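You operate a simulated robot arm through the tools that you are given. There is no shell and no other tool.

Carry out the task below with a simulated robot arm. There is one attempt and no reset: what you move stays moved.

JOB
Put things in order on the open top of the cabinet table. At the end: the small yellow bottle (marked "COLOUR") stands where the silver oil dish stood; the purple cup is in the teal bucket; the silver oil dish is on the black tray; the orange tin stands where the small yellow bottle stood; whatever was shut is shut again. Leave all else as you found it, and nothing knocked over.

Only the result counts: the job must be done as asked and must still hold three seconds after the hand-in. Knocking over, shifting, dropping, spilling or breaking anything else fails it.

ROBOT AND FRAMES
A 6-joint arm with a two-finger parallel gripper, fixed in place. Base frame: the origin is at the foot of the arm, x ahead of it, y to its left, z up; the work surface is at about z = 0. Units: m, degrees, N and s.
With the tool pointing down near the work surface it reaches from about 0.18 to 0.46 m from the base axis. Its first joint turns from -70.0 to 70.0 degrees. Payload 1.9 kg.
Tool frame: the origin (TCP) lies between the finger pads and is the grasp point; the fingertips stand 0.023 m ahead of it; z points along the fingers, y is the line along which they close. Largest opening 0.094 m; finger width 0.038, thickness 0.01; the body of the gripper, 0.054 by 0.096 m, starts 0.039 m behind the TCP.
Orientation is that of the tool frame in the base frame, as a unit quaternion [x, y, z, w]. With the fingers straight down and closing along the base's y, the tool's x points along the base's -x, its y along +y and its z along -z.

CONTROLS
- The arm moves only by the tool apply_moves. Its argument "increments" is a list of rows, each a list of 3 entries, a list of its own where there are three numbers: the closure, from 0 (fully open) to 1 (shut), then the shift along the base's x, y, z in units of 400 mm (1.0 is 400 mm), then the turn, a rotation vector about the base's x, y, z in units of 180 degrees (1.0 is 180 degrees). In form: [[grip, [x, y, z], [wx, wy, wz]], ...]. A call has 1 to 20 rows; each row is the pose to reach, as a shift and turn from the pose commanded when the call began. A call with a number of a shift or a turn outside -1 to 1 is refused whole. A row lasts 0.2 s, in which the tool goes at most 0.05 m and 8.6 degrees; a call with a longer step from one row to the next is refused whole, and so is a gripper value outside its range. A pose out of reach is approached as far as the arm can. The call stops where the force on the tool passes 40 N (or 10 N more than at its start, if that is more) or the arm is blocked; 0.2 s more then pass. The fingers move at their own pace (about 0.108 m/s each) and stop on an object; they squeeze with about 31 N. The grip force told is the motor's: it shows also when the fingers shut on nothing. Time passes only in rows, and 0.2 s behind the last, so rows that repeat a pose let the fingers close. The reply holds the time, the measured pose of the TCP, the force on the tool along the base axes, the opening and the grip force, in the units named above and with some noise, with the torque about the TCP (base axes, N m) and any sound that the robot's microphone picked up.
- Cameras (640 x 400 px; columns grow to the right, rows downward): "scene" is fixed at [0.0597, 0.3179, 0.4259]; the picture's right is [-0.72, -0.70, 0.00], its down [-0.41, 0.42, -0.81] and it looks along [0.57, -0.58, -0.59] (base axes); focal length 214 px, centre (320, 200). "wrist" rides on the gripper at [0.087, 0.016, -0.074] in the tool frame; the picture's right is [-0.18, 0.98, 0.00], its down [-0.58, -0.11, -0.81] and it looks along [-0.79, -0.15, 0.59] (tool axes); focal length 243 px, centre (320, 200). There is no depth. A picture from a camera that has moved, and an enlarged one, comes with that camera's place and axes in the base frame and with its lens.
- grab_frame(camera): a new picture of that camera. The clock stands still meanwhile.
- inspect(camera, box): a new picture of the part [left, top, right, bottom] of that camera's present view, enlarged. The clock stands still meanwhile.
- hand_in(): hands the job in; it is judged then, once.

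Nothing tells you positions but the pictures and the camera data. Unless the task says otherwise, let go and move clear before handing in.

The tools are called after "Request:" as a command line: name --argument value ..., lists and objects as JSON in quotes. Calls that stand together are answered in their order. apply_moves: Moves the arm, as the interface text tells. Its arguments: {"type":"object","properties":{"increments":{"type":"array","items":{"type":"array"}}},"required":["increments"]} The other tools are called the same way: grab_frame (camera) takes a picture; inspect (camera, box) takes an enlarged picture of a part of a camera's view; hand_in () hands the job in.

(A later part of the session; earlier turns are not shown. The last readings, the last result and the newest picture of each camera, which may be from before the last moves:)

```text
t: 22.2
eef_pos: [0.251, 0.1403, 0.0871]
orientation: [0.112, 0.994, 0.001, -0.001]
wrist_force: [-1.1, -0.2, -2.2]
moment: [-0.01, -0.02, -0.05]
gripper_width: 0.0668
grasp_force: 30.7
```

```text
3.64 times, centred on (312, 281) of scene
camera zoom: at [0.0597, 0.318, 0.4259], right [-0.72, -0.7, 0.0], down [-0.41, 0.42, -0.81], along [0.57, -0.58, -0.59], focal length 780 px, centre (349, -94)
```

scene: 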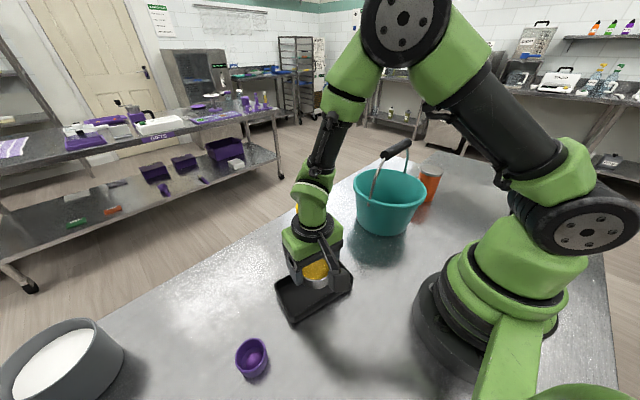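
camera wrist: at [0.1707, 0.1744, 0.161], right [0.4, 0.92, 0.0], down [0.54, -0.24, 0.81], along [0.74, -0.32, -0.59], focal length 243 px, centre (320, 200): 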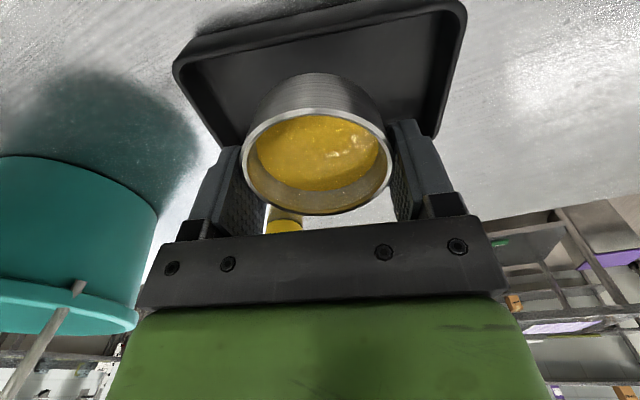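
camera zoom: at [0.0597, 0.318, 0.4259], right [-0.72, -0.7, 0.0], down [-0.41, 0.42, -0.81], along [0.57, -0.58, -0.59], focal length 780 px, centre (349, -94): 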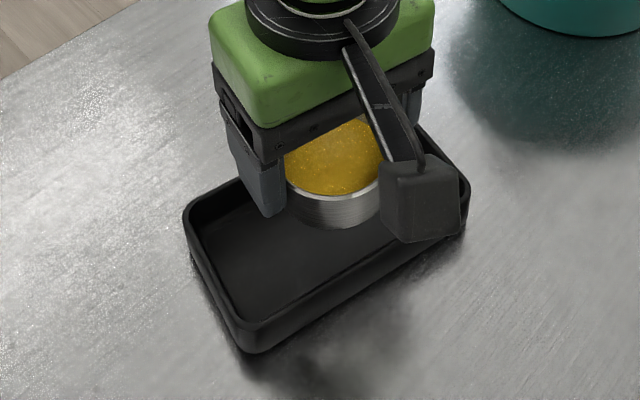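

The dish is centred over the tray, with the near inner rim 40 mm from the tool centre and parallel to the closing line. I lower it slowly.

Request:
apply_moves --increments '[[0.34, [0, 0, -0.0025], [0, 0, 0]], [0.34, [0, 0, -0.0075], [0, 0, 0]], [0.34, [0, 0, -0.015], [0, 0, 0]], [0.34, [0, 0, -0.024], [0, 0, 0]], [0.34, [0, 0, -0.033], [0, 0, 0]], [0.34, [0, 0, -0.042], [0, 0, 0]], [0.34, [0, 0, -0.051], [0, 0, 0]], [0.34, [0, 0, -0.06], [0, 0, 0]], [0.34, [0, 0, -0.069], [0, 0, 0]], [0.34, [0, 0, -0.078], [0, 0, 0]], [0.34, [0, 0, -0.087], [0, 0, 0]], [0.34, [0, 0, -0.096], [0, 0, 0]], [0.34, [0, 0, -0.105], [0, 0, 0]], [0.34, [0, 0, -0.113], [0, 0, 0]], [0.34, [0, 0, -0.119], [0, 0, 0]], [0.34, [0, 0, -0.123], [0, 0, 0]], [0.34, [0, 0, -0.125], [0, 0, 0]]]'

Request:
inspect --camera "scene" --box '[248, 226, 376, 336]'

Request:
grab_frame --camera "wrist"

```text
t: 25.8
eef_pos: [0.2528, 0.1393, 0.035]
orientation: [0.111, 0.994, 0.001, 0.001]
wrist_force: [0.0, 0.5, -1.4]
moment: [0.02, 0.0, 0.0]
gripper_width: 0.0668
grasp_force: 31.0
```

```text
3.64 times, centred on (312, 281) of scene
camera zoom: at [0.0597, 0.318, 0.4259], right [-0.72, -0.7, 0.0], down [-0.41, 0.42, -0.81], along [0.57, -0.58, -0.59], focal length 780 px, centre (349, -94)
```

zoom: 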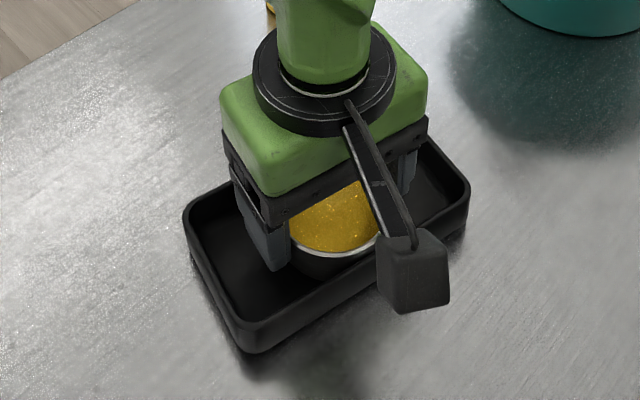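

```text
taken
camera wrist: at [0.1708, 0.1742, 0.1106], right [0.4, 0.92, 0.0], down [0.54, -0.24, 0.81], along [0.74, -0.32, -0.59], focal length 243 px, centre (320, 200)
```

wrist: 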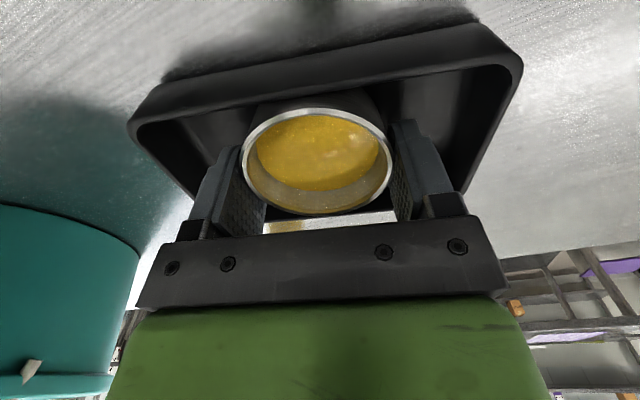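

The dish sits inside the tray walls, a few mm above its floor. I lower in 1 mm steps and watch the force.

Request:
apply_moves --increments '[[0.34, [0, 0, -0.0025], [0, 0, 0]], [0.34, [0, 0, -0.005], [0, 0, 0]], [0.34, [0, 0, -0.005], [0, 0, 0]]]'

Request:
apply_moves --increments '[[0.34, [0, 0, -0.00125], [0, 0, 0]], [0.34, [0, 0, -0.0025], [0, 0, 0]], [0.34, [0, 0, -0.0025], [0, 0, 0]]]'

Request:
apply_moves --increments '[[0.34, [0, 0, -0.00125], [0, 0, 0]], [0.34, [0, 0, -0.0025], [0, 0, 0]], [0.34, [0, 0, -0.0025], [0, 0, 0]]]'

```text
t: 26.6
eef_pos: [0.2515, 0.1388, 0.0337]
orientation: [0.111, 0.994, 0.0, 0.0]
wrist_force: [0.2, 0.5, -0.8]
moment: [0.02, 0.04, 0.01]
gripper_width: 0.0661
grasp_force: 31.1
```

```text
t: 27.4
eef_pos: [0.2515, 0.1389, 0.0316]
orientation: [0.111, 0.994, 0.001, 0.0]
wrist_force: [-2.5, -1.3, 7.0]
moment: [-0.01, 0.1, 0.0]
gripper_width: 0.0666
grasp_force: 30.7
```

```text
t: 28.2
eef_pos: [0.2521, 0.1393, 0.0312]
orientation: [0.111, 0.994, 0.002, 0.002]
wrist_force: [-3.0, -2.8, 18.0]
moment: [0.01, 0.12, -0.04]
gripper_width: 0.0665
grasp_force: 30.8
```

The dish is on the tray floor (18 N press). I relieve the pressure by about 1 mm and open gently.

Request:
apply_moves --increments '[[0.34, [0, 0, 0.002], [0, 0, 0]], [0.34, [0, 0, 0.004], [0, 0, 0]], [0.34, [0, 0, 0.004], [0, 0, 0]]]'

Request:
apply_moves --increments '[[0.27, [0, 0, 0], [0, 0, 0]], [0.25, [0, 0, 0], [0, 0, 0]], [0.22, [0, 0, 0], [0, 0, 0]], [0.19, [0, 0, 0], [0, 0, 0]], [0.16, [0, 0, 0], [0, 0, 0]], [0.12, [0, 0, 0], [0, 0, 0]], [0.12, [0, 0, 0], [0, 0, 0]]]'

Request:
inspect --camera "scene" --box '[248, 226, 376, 336]'

Request:
grab_frame --camera "wrist"

```text
t: 29.0
eef_pos: [0.2515, 0.139, 0.0327]
orientation: [0.11, 0.994, 0.001, 0.0]
wrist_force: [0.4, -1.2, -1.5]
moment: [-0.05, -0.01, 0.02]
gripper_width: 0.0667
grasp_force: 31.0
```

```text
t: 30.6
eef_pos: [0.2514, 0.1392, 0.0328]
orientation: [0.111, 0.994, 0.001, 0.0]
wrist_force: [0.4, 0.0, 0.2]
moment: [-0.01, -0.04, 0.0]
gripper_width: 0.0827
grasp_force: 0.0
```

```text
3.64 times, centred on (312, 281) of scene
camera zoom: at [0.0597, 0.3179, 0.4259], right [-0.72, -0.7, 0.0], down [-0.41, 0.42, -0.81], along [0.57, -0.58, -0.59], focal length 780 px, centre (349, -94)
```

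zoom: 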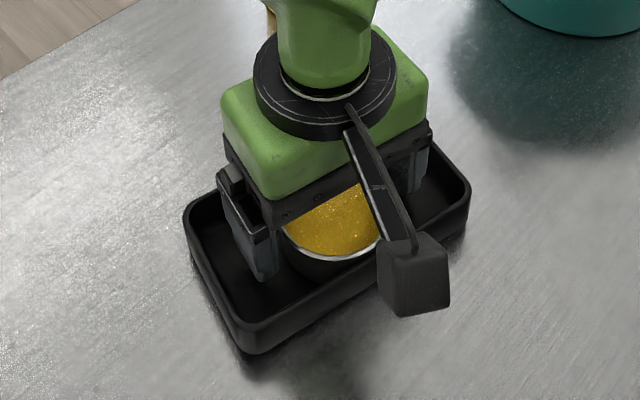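

```text
taken
camera wrist: at [0.1705, 0.1741, 0.1081], right [0.4, 0.92, 0.0], down [0.54, -0.24, 0.81], along [0.74, -0.32, -0.59], focal length 243 px, centre (320, 200)
```

wrist: 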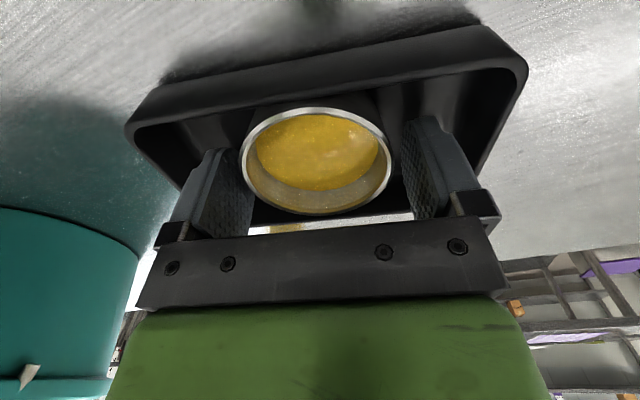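

The dish is released in the tray. I raise the arm straight up and check that the dish and oil are intact.

Request:
apply_moves --increments '[[0.12, [0, 0, 0.01], [0, 0, 0]], [0.12, [0, 0, 0.03], [0, 0, 0]], [0.1, [0, 0, 0.06], [0, 0, 0]], [0.1, [0, 0, 0.1], [0, 0, 0]], [0.05, [0, 0, 0.16], [0, 0, 0]], [0, [0, 0, 0.23], [0, 0, 0]], [0, [0, 0, 0.3], [0, 0, 0]], [0, [0, 0, 0.37], [0, 0, 0]], [0, [0, 0, 0.42], [0, 0, 0]], [0, [0, 0, 0.43], [0, 0, 0]]]'

Request:
grab_frame --camera "scene"

Request:
inspect --camera "scene" --box '[248, 226, 376, 336]'

Request:
inspect --camera "wrist" --box '[0, 0, 640, 4]'

```text
t: 32.8
eef_pos: [0.2526, 0.1396, 0.2069]
orientation: [0.11, 0.994, 0.001, 0.0]
wrist_force: [0.8, 0.4, 0.7]
moment: [0.01, -0.03, -0.01]
gripper_width: 0.0937
grasp_force: 0.1
```

```text
taken
```

scene: 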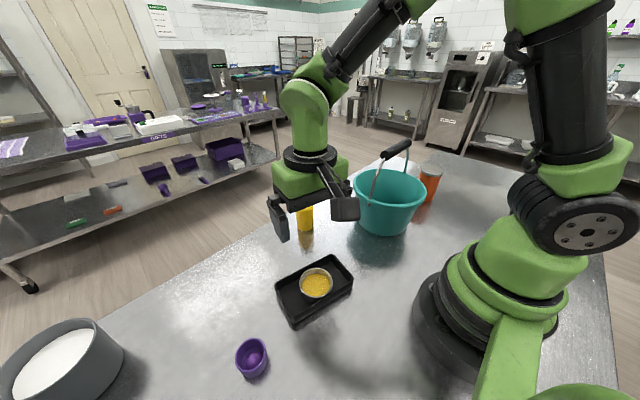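

```text
3.64 times, centred on (312, 281) of scene
camera zoom: at [0.0597, 0.3179, 0.4259], right [-0.72, -0.7, 0.0], down [-0.41, 0.42, -0.81], along [0.57, -0.58, -0.59], focal length 780 px, centre (349, -94)
```

zoom: 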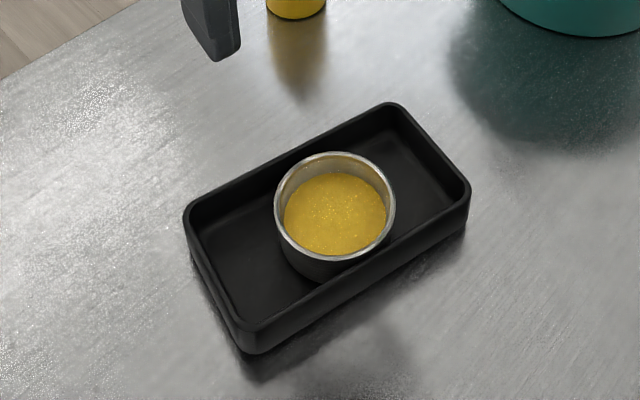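

```text
1.00 times, centred on (320, 2) of wrist (not enlarged: the box is as wide or as high as the picture)
camera zoom: at [0.1706, 0.1753, 0.2819], right [0.4, 0.92, 0.0], down [0.54, -0.24, 0.81], along [0.74, -0.32, -0.59], focal length 243 px, centre (320, 398)
```

zoom: 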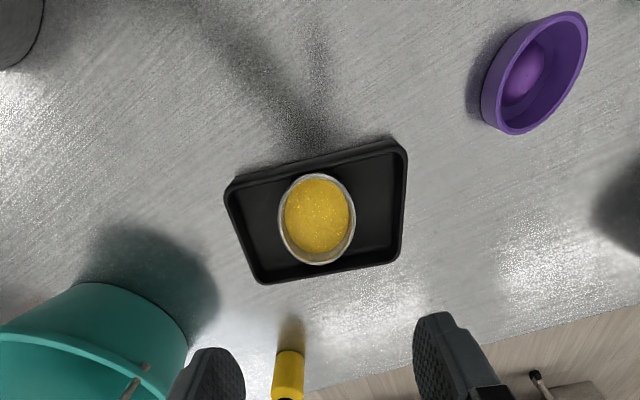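

The dish rests centred in the tray with its oil intact. Next is the purple cup, so I'll move over it with the tool turned radially for a look.

Request:
apply_moves --increments '[[0, [-0.01, 0.02, 0], [0, 0, 0.02]], [0, [-0.02, 0.05, 0], [0, 0, 0.06]], [0, [-0.035, 0.09, -0.01], [0, 0, 0.1]], [0, [-0.05, 0.13, -0.02], [0, 0, 0.14]], [0, [-0.065, 0.17, -0.03], [0, 0, 0.18]], [0, [-0.08, 0.21, -0.05], [0, 0, 0.22]], [0, [-0.095, 0.25, -0.07], [0, 0, 0.26]], [0, [-0.105, 0.285, -0.09], [0, 0, 0.3]], [0, [-0.112, 0.31, -0.1], [0, 0, 0.335]], [0, [-0.1165, 0.321, -0.1], [0, 0, 0.3628]], [0, [-0.1165, 0.321, -0.1], [0, 0, 0.3628]]]'

Request:
grab_frame --camera "wrist"

Request:
inspect --camera "wrist" --box '[260, 20, 400, 120]'

Request:
grab_frame --camera "scene"

```text
t: 35.2
eef_pos: [0.2047, 0.2673, 0.1648]
orientation: [-0.444, 0.896, 0.001, 0.0]
wrist_force: [0.1, 0.2, -0.3]
moment: [-0.01, 0.01, 0.01]
gripper_width: 0.0939
grasp_force: 0.0
```

```text
taken
camera wrist: at [0.1396, 0.2083, 0.2405], right [-0.67, 0.74, 0.0], down [0.44, 0.4, 0.81], along [0.6, 0.54, -0.59], focal length 243 px, centre (320, 200)
```

wrist: 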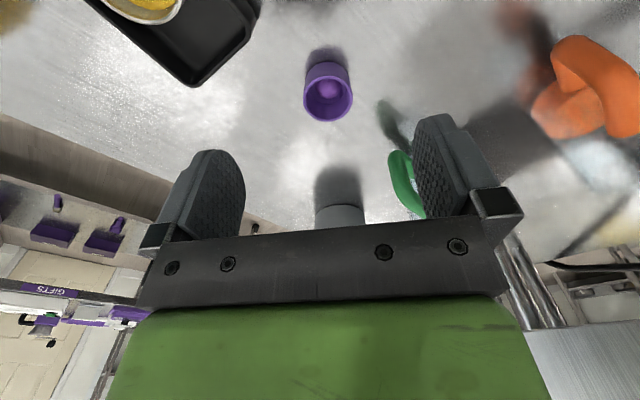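

```text
4.00 times, centred on (330, 70) of wrist
camera zoom: at [0.1396, 0.2083, 0.2405], right [-0.67, 0.74, 0.0], down [0.44, 0.4, 0.81], along [0.6, 0.54, -0.59], focal length 970 px, centre (280, 720)
```

zoom: 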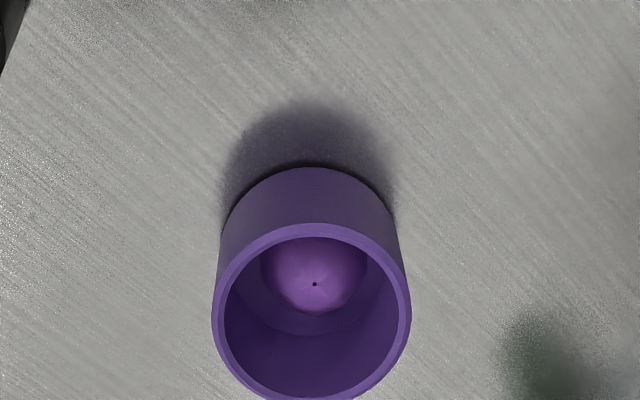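

```text
taken
```

scene: 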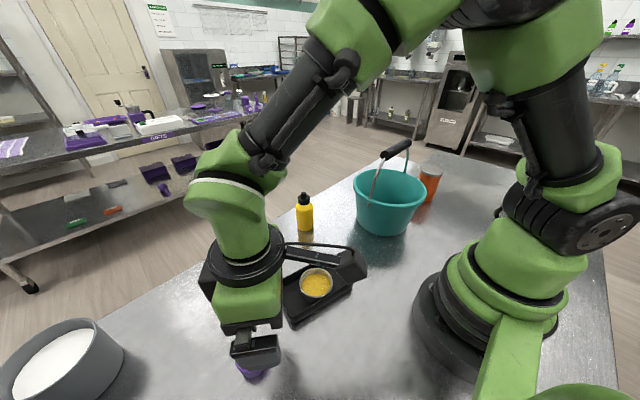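

The cup holds a purple ball and stands at about (0.2306, 0.301); it is about 0.028 tall and 0.047 wide. I'll tilt the tool 12° and hold the cup by its upper half, so the wrist clears the bucket's handle later while the cup stays upright.

Request:
apply_moves --increments '[[0.1, [0.01, 0.013, -0.025], [0.01, -0.0076, 0]], [0.2, [0.025, 0.033, -0.06], [0.025, -0.019, 0]], [0.2, [0.04, 0.053, -0.1], [0.04, -0.0305, 0]], [0.2, [0.053, 0.07, -0.14], [0.053, -0.0404, 0]], [0.2, [0.0603, 0.079, -0.162], [0.053, -0.0404, 0]], [0.2, [0.0603, 0.079, -0.162], [0.053, -0.0404, 0]]]'

Request:
grab_frame --camera "wrist"

Request:
inspect --camera "wrist" --box '[240, 0, 400, 100]'

Request:
grab_frame --camera "scene"

```text
t: 36.6
eef_pos: [0.2296, 0.2986, 0.1001]
orientation: [-0.441, 0.892, 0.046, 0.093]
wrist_force: [-0.4, 0.5, 0.2]
moment: [0.03, 0.01, 0.01]
gripper_width: 0.0753
grasp_force: 0.1
```

```text
taken
camera wrist: at [0.1554, 0.2284, 0.1554], right [-0.67, 0.74, 0.04], down [0.33, 0.25, 0.91], along [0.66, 0.62, -0.41], focal length 243 px, centre (320, 200)
```

wrist: 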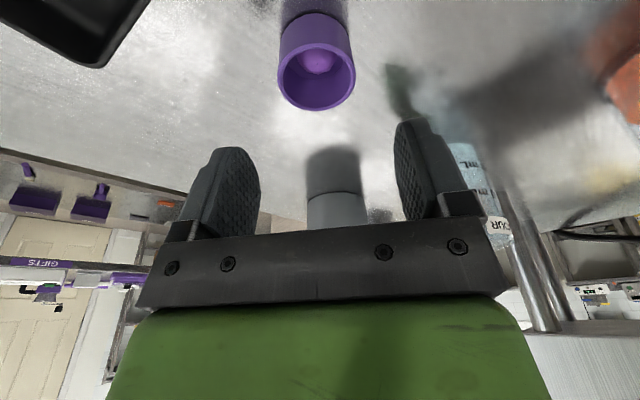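

```text
4.00 times, centred on (320, 50) of wrist
camera zoom: at [0.1554, 0.2284, 0.1554], right [-0.67, 0.74, 0.04], down [0.33, 0.25, 0.91], along [0.66, 0.62, -0.41], focal length 970 px, centre (320, 800)
```

zoom: 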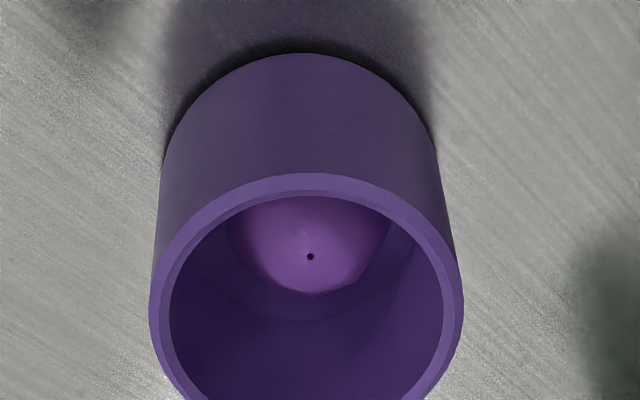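

```text
taken
```

scene: 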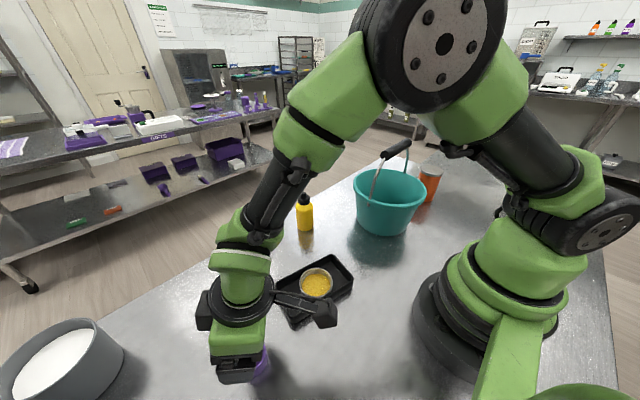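

The cup is centred between the fingers. I descend to z ≈ 0.0365 and then close gently.

Request:
apply_moves --increments '[[0.2, [0, 0, -0.03], [0, 0, 0]], [0.2, [0, 0, -0.07], [0, 0, 0]], [0.2, [0, 0, -0.11], [0, 0, 0]], [0.2, [0, 0, -0.14], [0, 0, 0]], [0.2, [0, 0, -0.155], [0, 0, 0]], [0.2, [0, 0, -0.159], [0, 0, 0]], [0.2, [0, 0, -0.159], [0, 0, 0]]]'

Request:
grab_frame --camera "wrist"

Request:
inspect --camera "scene" --box '[180, 280, 340, 398]'

```text
t: 38.2
eef_pos: [0.2292, 0.2982, 0.0368]
orientation: [-0.441, 0.891, 0.047, 0.093]
wrist_force: [0.1, 0.5, 0.8]
moment: [0.01, -0.04, 0.0]
gripper_width: 0.0756
grasp_force: 0.0
```

```text
taken
camera wrist: at [0.1558, 0.2294, 0.0919], right [-0.67, 0.74, 0.04], down [0.33, 0.25, 0.91], along [0.66, 0.62, -0.41], focal length 243 px, centre (320, 200)
```

wrist: 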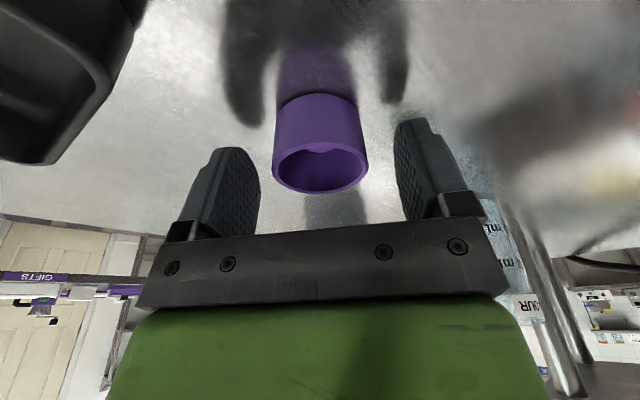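

```text
3.39 times, centred on (260, 339) of scene
camera zoom: at [0.0597, 0.3179, 0.4259], right [-0.72, -0.7, 0.0], down [-0.41, 0.42, -0.81], along [0.57, -0.58, -0.59], focal length 727 px, centre (523, -271)
```

zoom: 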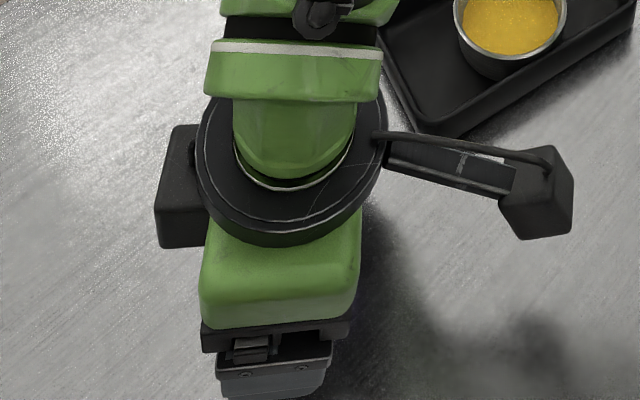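

The cup is between the pads. I close gently onto it and check the grip.

Request:
apply_moves --increments '[[0.3, [0, 0, 0], [0, 0, 0]], [0.4, [0, 0, 0], [0, 0, 0]], [0.46, [0, 0, 0], [0, 0, 0]], [0.49, [0, 0, 0], [0, 0, 0]], [0.51, [0, 0, 0], [0, 0, 0]], [0.53, [0, 0, 0], [0, 0, 0]], [0.56, [0, 0, 0], [0, 0, 0]], [0.58, [0, 0, 0], [0, 0, 0]]]'

Request:
grab_frame --camera "wrist"

Request:
inspect --camera "scene" --box '[340, 120, 460, 240]'

```text
t: 40.0
eef_pos: [0.2301, 0.2989, 0.0365]
orientation: [-0.441, 0.891, 0.047, 0.092]
wrist_force: [0.7, -0.1, 0.4]
moment: [0.0, -0.02, 0.0]
gripper_width: 0.045
grasp_force: 31.3
```

```text
taken
camera wrist: at [0.1558, 0.2294, 0.092], right [-0.67, 0.74, 0.04], down [0.33, 0.25, 0.91], along [0.66, 0.62, -0.41], focal length 243 px, centre (320, 200)
```

wrist: 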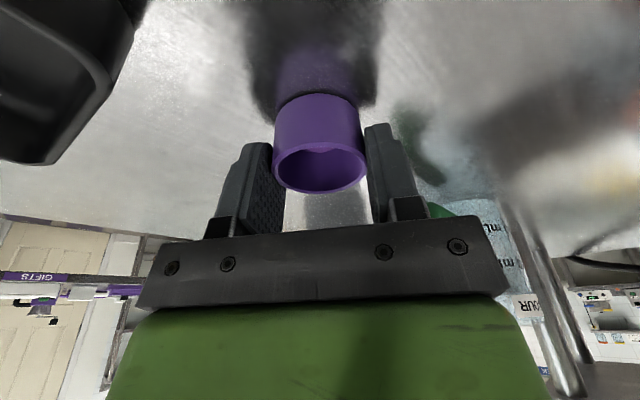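

```text
3.33 times, centred on (400, 180) of scene
camera zoom: at [0.0597, 0.3179, 0.4259], right [-0.72, -0.7, 0.0], down [-0.41, 0.42, -0.81], along [0.57, -0.58, -0.59], focal length 715 px, centre (53, 267)
```

zoom: 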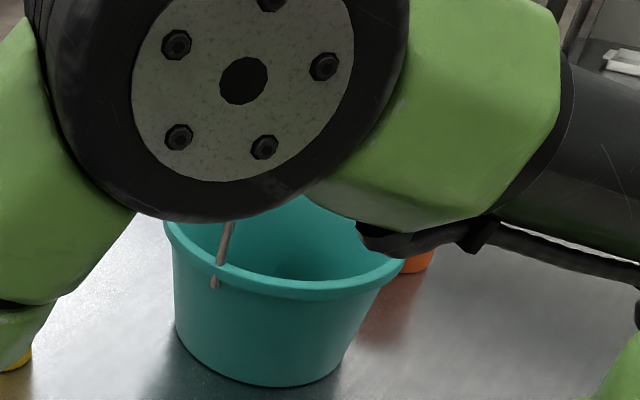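

The cup is held (opening 0.045, 31 N). I lift it straight up.

Request:
apply_moves --increments '[[0.58, [0, 0, 0.0025], [0, 0, 0]], [0.58, [0, 0, 0.0075], [0, 0, 0]], [0.58, [0, 0, 0.015], [0, 0, 0]], [0.58, [0, 0, 0.03], [0, 0, 0]], [0.58, [0, 0, 0.05], [0, 0, 0]], [0.58, [0, 0, 0.075], [0, 0, 0]], [0.58, [0, 0, 0.1], [0, 0, 0]], [0.58, [0, 0, 0.13], [0, 0, 0]], [0.58, [0, 0, 0.16], [0, 0, 0]], [0.58, [0, 0, 0.19], [0, 0, 0]], [0.58, [0, 0, 0.22], [0, 0, 0]], [0.58, [0, 0, 0.25], [0, 0, 0]], [0.58, [0, 0, 0.28], [0, 0, 0]], [0.58, [0, 0, 0.31], [0, 0, 0]], [0.58, [0, 0, 0.335], [0, 0, 0]], [0.58, [0, 0, 0.35], [0, 0, 0]], [0.58, [0, 0, 0.355], [0, 0, 0]]]'

Request:
grab_frame --camera "wrist"

Request:
grab_frame --camera "scene"

```text
t: 43.6
eef_pos: [0.2301, 0.2985, 0.1795]
orientation: [-0.44, 0.892, 0.047, 0.093]
wrist_force: [0.9, -0.5, -1.1]
moment: [0.02, 0.01, 0.03]
gripper_width: 0.0451
grasp_force: 31.0
```

```text
taken
camera wrist: at [0.1558, 0.2294, 0.2346], right [-0.67, 0.74, 0.04], down [0.33, 0.25, 0.91], along [0.66, 0.62, -0.41], focal length 243 px, centre (320, 200)
```

wrist: 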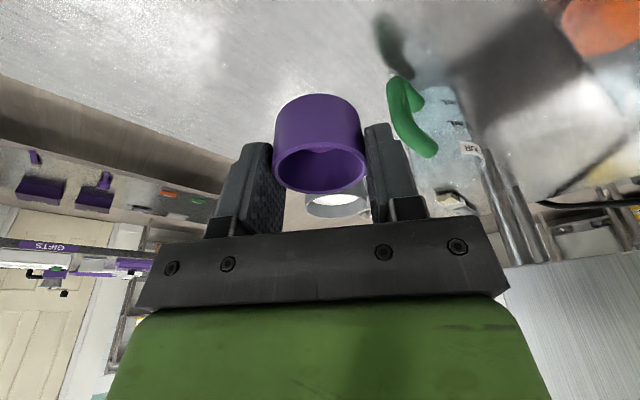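

```text
taken
```

scene: 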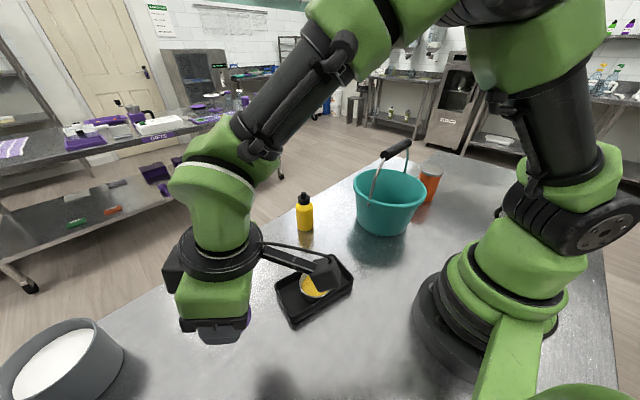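

The cup is lifted and level. Before moving to the bucket I'll measure the gripper's own side parts (the box opposite the camera) and the bucket's handle.

Request:
inspect --camera "scene" --box '[150, 190, 350, 350]'

Request:
inspect --camera "scene" --box '[345, 130, 435, 240]'

```text
2.50 times, centred on (250, 270) of scene
camera zoom: at [0.0597, 0.3179, 0.4259], right [-0.72, -0.7, 0.0], down [-0.41, 0.42, -0.81], along [0.57, -0.58, -0.59], focal length 536 px, centre (495, 25)
```

zoom: 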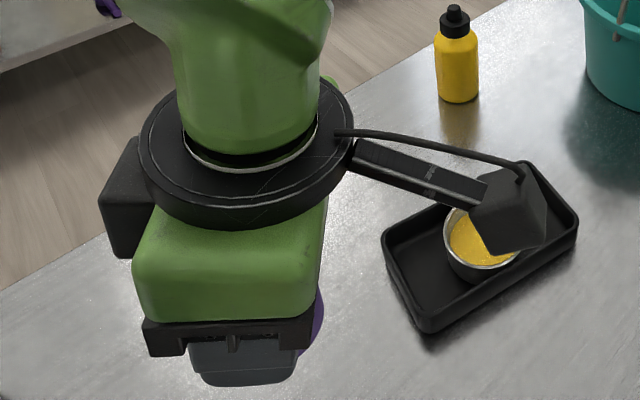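

```text
3.64 times, centred on (390, 185) of scene
camera zoom: at [0.0597, 0.3179, 0.4259], right [-0.72, -0.7, 0.0], down [-0.41, 0.42, -0.81], along [0.57, -0.58, -0.59], focal length 780 px, centre (66, 254)
```

zoom: 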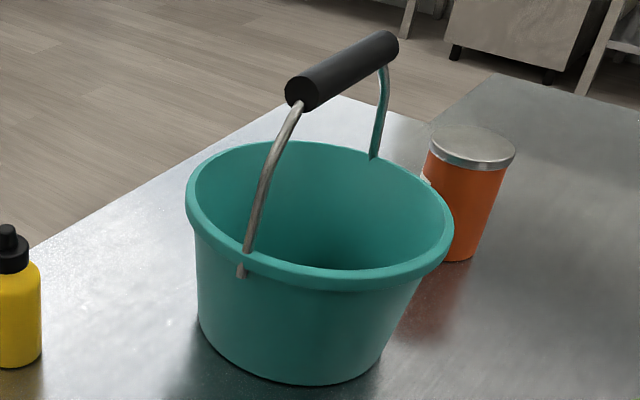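

The side box only reaches about 46 mm from the tool axis, so a 12° lean under the handle is workable. I swing the cup over toward the bucket in two gentle arcs.

Request:
apply_moves --increments '[[0.58, [0.001, -0.0057, 0.0018], [0, 0, -0.0017]], [0.58, [0.003, -0.0171, 0.0054], [0, 0, -0.005]], [0.58, [0.006, -0.0343, 0.0107], [0, 0, -0.01]], [0.58, [0.01, -0.0571, 0.0179], [0, 0, -0.0167]], [0.58, [0.015, -0.0857, 0.0269], [0, 0, -0.025]], [0.58, [0.021, -0.1199, 0.0376], [0, 0, -0.035]], [0.58, [0.028, -0.1599, 0.0501], [0, 0, -0.0467]], [0.58, [0.035, -0.1999, 0.0627], [0, 0, -0.0583]], [0.58, [0.042, -0.2398, 0.0752], [0, 0, -0.07]], [0.58, [0.049, -0.2798, 0.0877], [0, 0, -0.0817]], [0.58, [0.056, -0.3198, 0.1002], [0, 0, -0.0934]], [0.58, [0.063, -0.3597, 0.1128], [0, 0, -0.105]], [0.58, [0.07, -0.3997, 0.1253], [0, 0, -0.1167]], [0.58, [0.077, -0.4397, 0.1378], [0, 0, -0.1284]], [0.58, [0.083, -0.4739, 0.1486], [0, 0, -0.1384]], [0.58, [0.089, -0.5082, 0.1593], [0, 0, -0.1484]], [0.58, [0.094, -0.5367, 0.1683], [0, 0, -0.1567]], [0.58, [0.0974, -0.5562, 0.1743], [0, 0, -0.1624]], [0.58, [0.0994, -0.5676, 0.1779], [0, 0, -0.1657]], [0.58, [0.1, -0.571, 0.179], [0, 0, -0.1667]]]'

Request:
grab_frame --camera "wrist"

Request:
grab_frame --camera "scene"

```text
t: 47.8
eef_pos: [0.2703, 0.0714, 0.2507]
orientation: [-0.195, 0.975, 0.021, 0.102]
wrist_force: [0.4, -0.1, 0.1]
moment: [0.01, 0.0, 0.02]
gripper_width: 0.0452
grasp_force: 30.9
```

```text
taken
camera wrist: at [0.1707, 0.0475, 0.3058], right [-0.21, 0.98, 0.04], down [0.41, 0.05, 0.91], along [0.89, 0.21, -0.41], focal length 243 px, centre (320, 200)
```

wrist: 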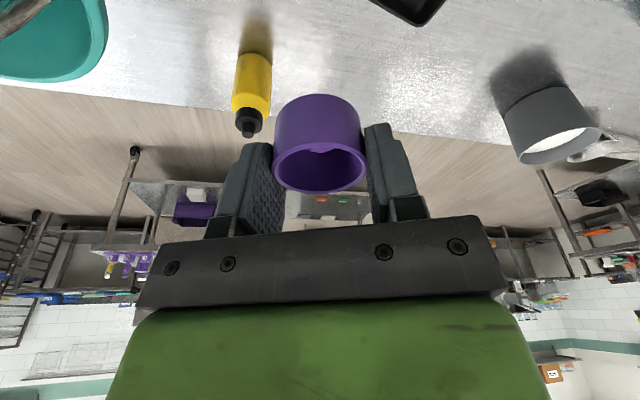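

```text
taken
```

scene: 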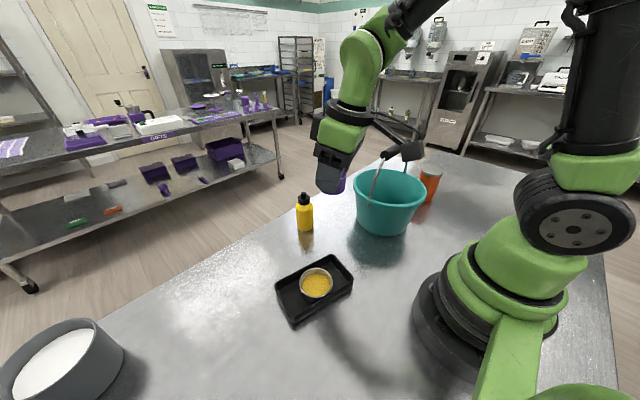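

The cup is steady. From this viewpoint I'll look at the bucket and its handle for measuring.

Request:
inspect --camera "wrist" --box '[0, 0, 6, 240]'

Request:
inspect --camera "scene" --box '[350, 140, 450, 240]'

```text
1.67 times, centred on (3, 120) of wrist
camera zoom: at [0.1707, 0.0475, 0.3058], right [-0.21, 0.98, 0.04], down [0.41, 0.05, 0.91], along [0.89, 0.21, -0.41], focal length 404 px, centre (848, 333)
```

zoom: 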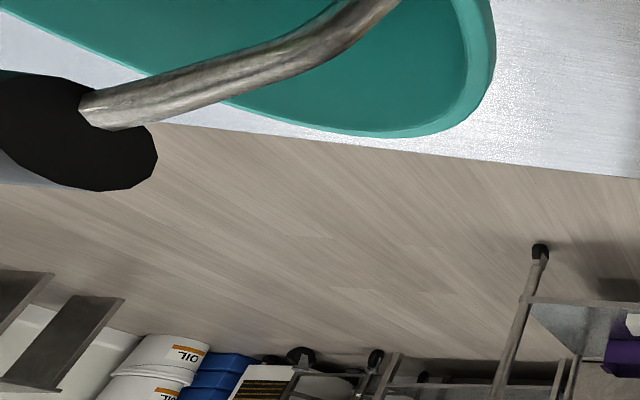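

```text
4.00 times, centred on (400, 190) of scene
camera zoom: at [0.0597, 0.3179, 0.4259], right [-0.72, -0.7, 0.0], down [-0.41, 0.42, -0.81], along [0.57, -0.58, -0.59], focal length 858 px, centre (0, 240)
```

zoom: 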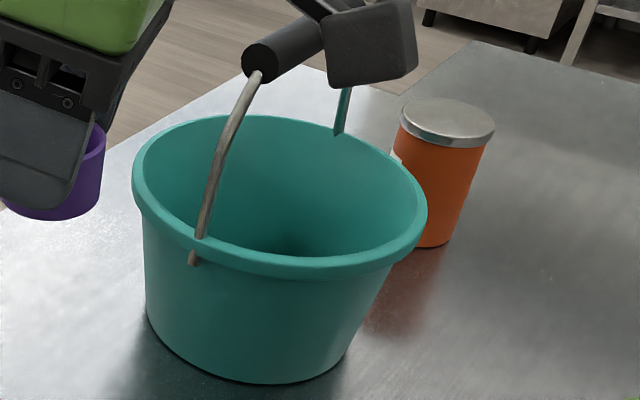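

The handle grip runs along x ≈ 0.272 from y -0.109 to -0.227 at z ≈ 0.217, and the bucket centre is (0.272, -0.170). I swing the cup to the near side of the handle, still high.

Request:
apply_moves --increments '[[0.58, [-0.0016, -0.006, 0], [0, 0, -0.0013]], [0.58, [-0.0049, -0.018, 0], [0, 0, -0.0038]], [0.58, [-0.0098, -0.036, 0], [0, 0, -0.0075]], [0.58, [-0.0163, -0.06, 0], [0, 0, -0.0126]], [0.58, [-0.0244, -0.09, 0], [0, 0, -0.0188]], [0.58, [-0.0341, -0.126, 0], [0, 0, -0.0264]], [0.58, [-0.0455, -0.168, 0], [0, 0, -0.0352]], [0.58, [-0.0569, -0.21, 0], [0, 0, -0.044]], [0.58, [-0.0683, -0.252, 0], [0, 0, -0.0528]], [0.58, [-0.0796, -0.294, 0], [0, 0, -0.0615]], [0.58, [-0.091, -0.336, 0], [0, 0, -0.0703]], [0.58, [-0.1024, -0.378, 0], [0, 0, -0.0791]], [0.58, [-0.1138, -0.42, 0], [0, 0, -0.0879]], [0.58, [-0.1251, -0.462, 0], [0, 0, -0.0967]], [0.58, [-0.1349, -0.498, 0], [0, 0, -0.1042]], [0.58, [-0.1446, -0.534, 0], [0, 0, -0.1118]], [0.58, [-0.1528, -0.564, 0], [0, 0, -0.1181]], [0.58, [-0.1583, -0.5844, 0], [0, 0, -0.1223]], [0.58, [-0.1615, -0.5964, 0], [0, 0, -0.1248]], [0.58, [-0.1625, -0.6, 0], [0, 0, -0.1256]]]'

Request:
grab_frame --camera "wrist"

Request:
grab_frame --camera "scene"

Request:
inspect --camera "scene" --box '[340, 110, 460, 240]'

```text
t: 52.0
eef_pos: [0.204, -0.1689, 0.2503]
orientation: [0.0, 0.995, 0.002, 0.105]
wrist_force: [0.1, 0.2, -0.9]
moment: [0.01, 0.03, -0.01]
gripper_width: 0.0452
grasp_force: 31.4
```

```text
taken
camera wrist: at [0.1037, -0.153, 0.3062], right [0.18, 0.98, 0.04], down [0.4, -0.11, 0.91], along [0.9, -0.15, -0.41], focal length 243 px, centre (320, 200)
```

wrist: 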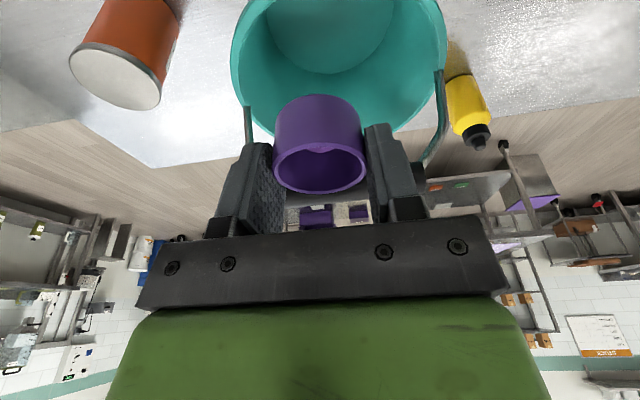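

```text
taken
```

scene: 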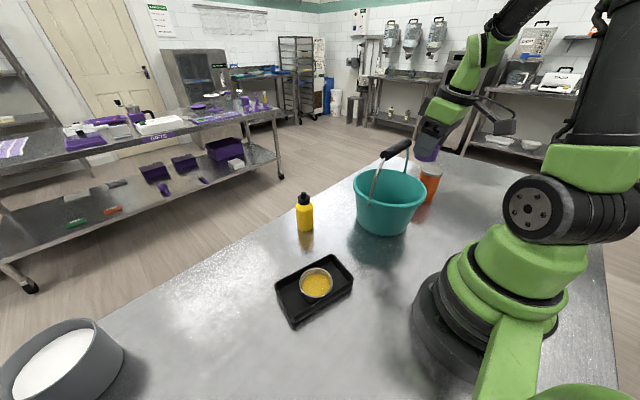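

```text
3.08 times, centred on (400, 175) of scene
camera zoom: at [0.0597, 0.3179, 0.4259], right [-0.72, -0.7, 0.0], down [-0.41, 0.42, -0.81], along [0.57, -0.58, -0.59], focal length 660 px, centre (74, 277)
```

zoom: 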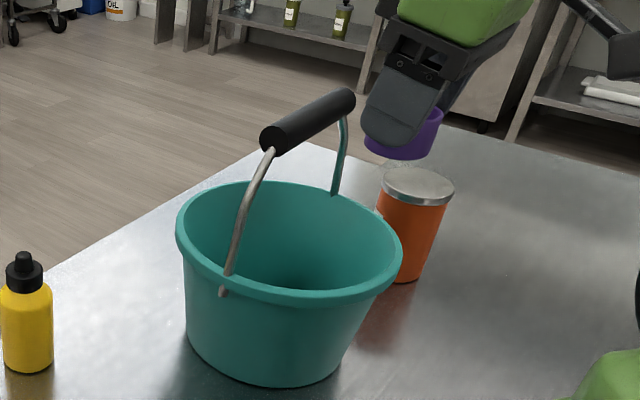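

The cup is on the near side of the handle. I'll check where the bucket lies relative to the tool from this view.

Request:
inspect --camera "wrist" --box '[180, 0, 500, 4]'

Request:
inspect --camera "wrist" --box '[0, 0, 640, 200]'

```text
2.00 times, centred on (340, 2) of wrist
camera zoom: at [0.1037, -0.153, 0.3062], right [0.18, 0.98, 0.04], down [0.4, -0.11, 0.91], along [0.9, -0.15, -0.41], focal length 485 px, centre (280, 596)
```

zoom: 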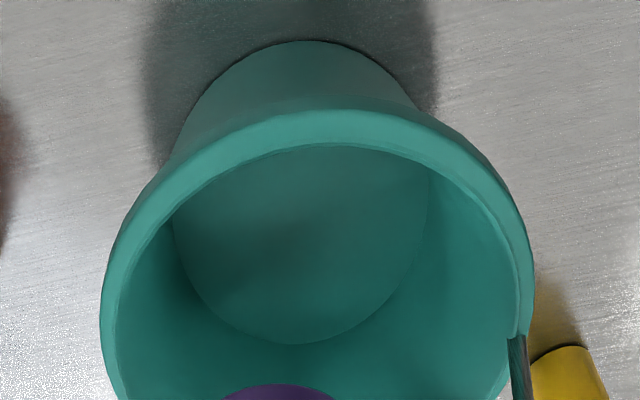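

```text
1.00 times, centred on (320, 100) of wrist (not enlarged: the box is as wide or as high as the picture)
camera zoom: at [0.1037, -0.153, 0.3062], right [0.18, 0.98, 0.04], down [0.4, -0.11, 0.91], along [0.9, -0.15, -0.41], focal length 243 px, centre (320, 300)
```

zoom: 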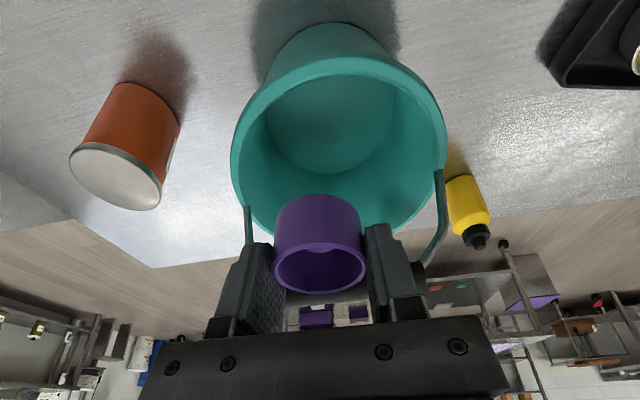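

Relative to the tool, the bucket centre is about (0.2715, -0.160) with an inner rim radius near 0.084. I need the wrist's size to plan the way in under the handle, so I'll zoom on it.

Request:
inspect --camera "scene" --box '[400, 0, 560, 180]'

Request:
inspect --camera "wrist" --box '[220, 60, 460, 210]'

```text
2.22 times, centred on (480, 90) of scene
camera zoom: at [0.0597, 0.3179, 0.4259], right [-0.72, -0.7, 0.0], down [-0.41, 0.42, -0.81], along [0.57, -0.58, -0.59], focal length 477 px, centre (-36, 444)
```

zoom: 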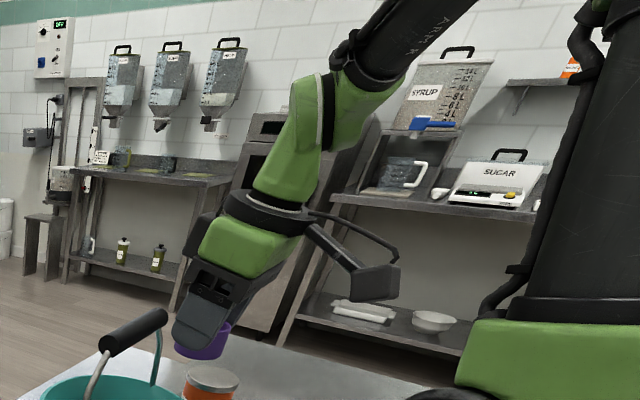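

```text
2.67 times, centred on (340, 135) of wrist
camera zoom: at [0.1037, -0.153, 0.3062], right [0.18, 0.98, 0.04], down [0.4, -0.11, 0.91], along [0.9, -0.15, -0.41], focal length 647 px, centre (267, 373)
```

zoom: 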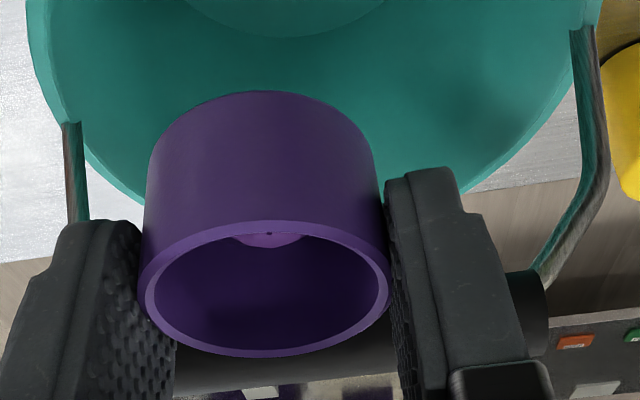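

The wrist joint is near grip height when the cup is low, so I'll lean to 16° and weave in: down beside the handle, then under it, then straight down. First I set the lean and align y with the bucket centre.

Request:
apply_moves --increments '[[0.58, [0.004, 0.005, 0], [0, -0.005, 0]], [0.58, [0.01, 0.012, 0], [0, -0.012, 0]], [0.58, [0.016, 0.018, 0], [0, -0.018, 0]], [0.58, [0.02, 0.0225, 0], [0, -0.0222, 0]], [0.58, [0.02, 0.0225, -0.02], [0, -0.0222, 0]], [0.58, [0.022, 0.0225, -0.05], [0, -0.0222, 0]], [0.58, [0.024, 0.0225, -0.08], [0, -0.0222, 0]], [0.58, [0.026, 0.0225, -0.11], [0, -0.0222, 0]], [0.58, [0.028, 0.0225, -0.14], [0, -0.0222, 0]], [0.58, [0.03, 0.0225, -0.165], [0, -0.0222, 0]], [0.58, [0.03, 0.0225, -0.175], [0, -0.0222, 0]], [0.58, [0.03, 0.0225, -0.175], [0, -0.0222, 0]]]'

Request:
grab_frame --camera "wrist"

Request:
grab_frame --camera "scene"

Request:
inspect --camera "scene" --box '[340, 90, 500, 240]'

```text
t: 54.6
eef_pos: [0.2166, -0.1593, 0.1789]
orientation: [0.0, 0.99, 0.001, 0.139]
wrist_force: [0.1, 0.0, -0.5]
moment: [0.01, -0.01, 0.02]
gripper_width: 0.0452
grasp_force: 30.9
```

```text
taken
camera wrist: at [0.1129, -0.1438, 0.2276], right [0.18, 0.98, 0.05], down [0.34, -0.11, 0.94], along [0.92, -0.15, -0.35], focal length 243 px, centre (320, 200)
```

wrist: 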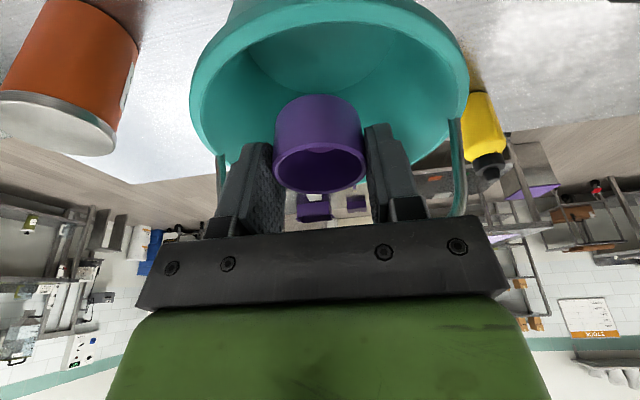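

```text
taken
```

scene: 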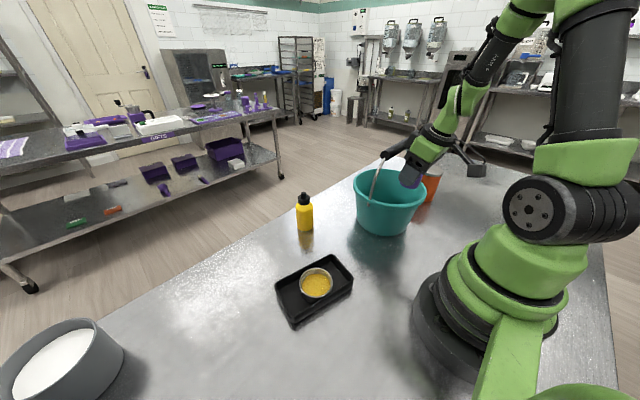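

```text
2.67 times, centred on (420, 165) of scene
camera zoom: at [0.0597, 0.3179, 0.4259], right [-0.72, -0.7, 0.0], down [-0.41, 0.42, -0.81], along [0.57, -0.58, -0.59], focal length 572 px, centre (53, 293)
```

zoom: 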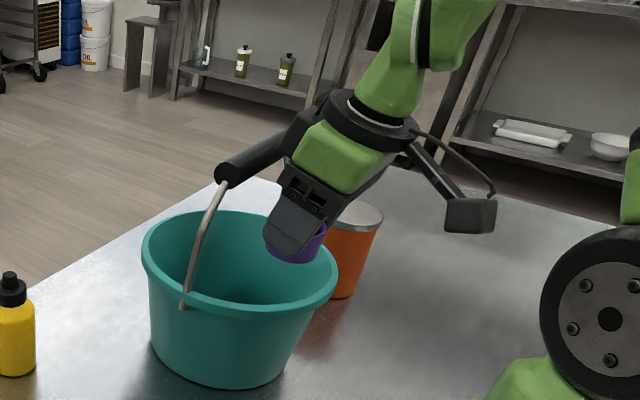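

The lean is set and y matches the bucket centre. I'll re-measure the near rim from here before going lower.

Request:
inspect --camera "wrist" --box '[160, 0, 500, 4]'

Request:
inspect --camera "scene" --box '[380, 130, 450, 200]'

Request:
inspect --camera "wrist" --box '[400, 60, 500, 240]'

```text
1.88 times, centred on (330, 2) of wrist
camera zoom: at [0.1129, -0.1438, 0.2276], right [0.18, 0.98, 0.05], down [0.34, -0.11, 0.94], along [0.92, -0.15, -0.35], focal length 457 px, centre (301, 573)
```

zoom: 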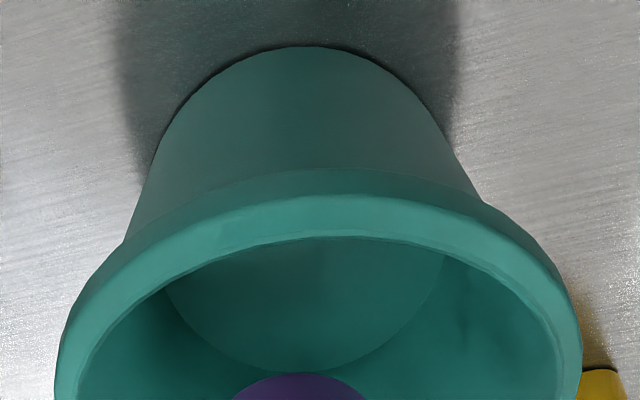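

```text
5.71 times, centred on (415, 165) of scene
camera zoom: at [0.0597, 0.3179, 0.4259], right [-0.72, -0.7, 0.0], down [-0.41, 0.42, -0.81], along [0.57, -0.58, -0.59], focal length 1226 px, centre (-223, 400)
```

zoom: 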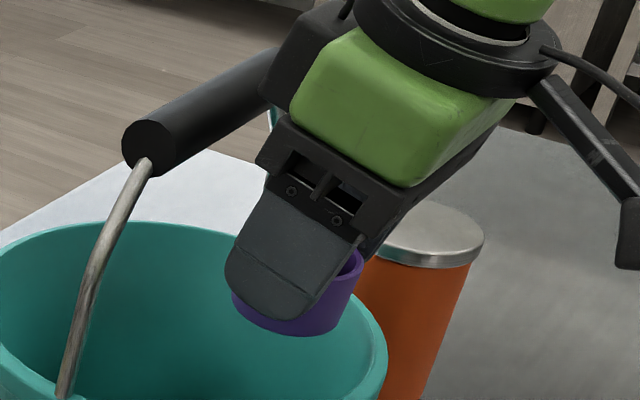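

```text
2.22 times, centred on (450, 150) of wrist
camera zoom: at [0.1129, -0.1438, 0.2276], right [0.18, 0.98, 0.05], down [0.34, -0.11, 0.94], along [0.92, -0.15, -0.35], focal length 539 px, centre (31, 311)
```

zoom: 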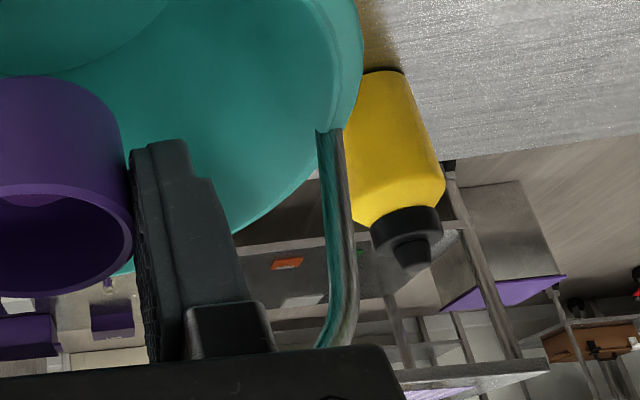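

The rim is nearer 0.121 to 0.124 high, so I've adjusted the route to keep about 1 cm from the handle grip and rim throughout. First leg: down beside the grip to z ≈ 0.108.

Request:
apply_moves --increments '[[0.58, [0, 0, -0.015], [0, 0, 0]], [0.58, [0.001, 0, -0.04], [0, 0, 0]], [0.58, [0.002, 0, -0.07], [0, 0, 0]], [0.58, [0.0025, 0, -0.0975], [0, 0, 0]], [0.58, [0.008, 0, -0.115], [0, 0, 0]], [0.58, [0.015, 0, -0.135], [0, 0, 0]], [0.58, [0.02, 0, -0.155], [0, 0, 0]], [0.58, [0.0275, 0, -0.1775], [0, 0, 0]], [0.58, [0.0275, 0, -0.1775], [0, 0, 0]]]'

Request:
grab_frame --camera "wrist"

Request:
inspect --camera "scene" --box '[345, 110, 475, 240]'

Request:
inspect --camera "scene" --box '[380, 120, 460, 190]'

```text
t: 56.6
eef_pos: [0.2268, -0.159, 0.1097]
orientation: [0.0, 0.99, 0.001, 0.139]
wrist_force: [0.5, -0.2, -0.8]
moment: [0.0, 0.01, -0.03]
gripper_width: 0.045
grasp_force: 31.1
```

```text
taken
camera wrist: at [0.1231, -0.1437, 0.1578], right [0.18, 0.98, 0.05], down [0.34, -0.11, 0.94], along [0.92, -0.15, -0.35], focal length 243 px, centre (320, 200)
```

wrist: 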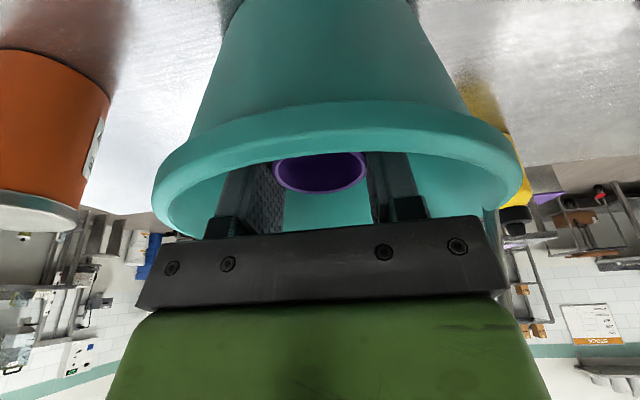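

```text
3.08 times, centred on (410, 175) of scene
camera zoom: at [0.0597, 0.3179, 0.4259], right [-0.72, -0.7, 0.0], down [-0.41, 0.42, -0.81], along [0.57, -0.58, -0.59], focal length 660 px, centre (43, 277)
```

zoom: 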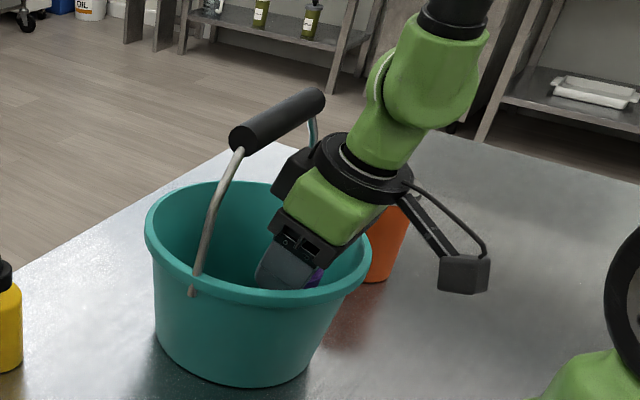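

```text
5.71 times, centred on (420, 155) of scene
camera zoom: at [0.0597, 0.3179, 0.4259], right [-0.72, -0.7, 0.0], down [-0.41, 0.42, -0.81], along [0.57, -0.58, -0.59], focal length 1226 px, centre (-251, 457)
```

zoom: 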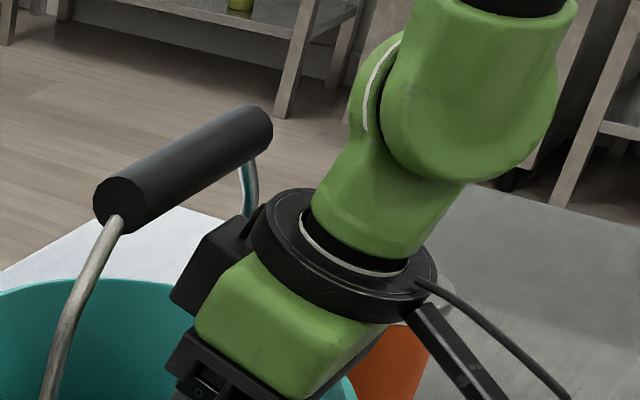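

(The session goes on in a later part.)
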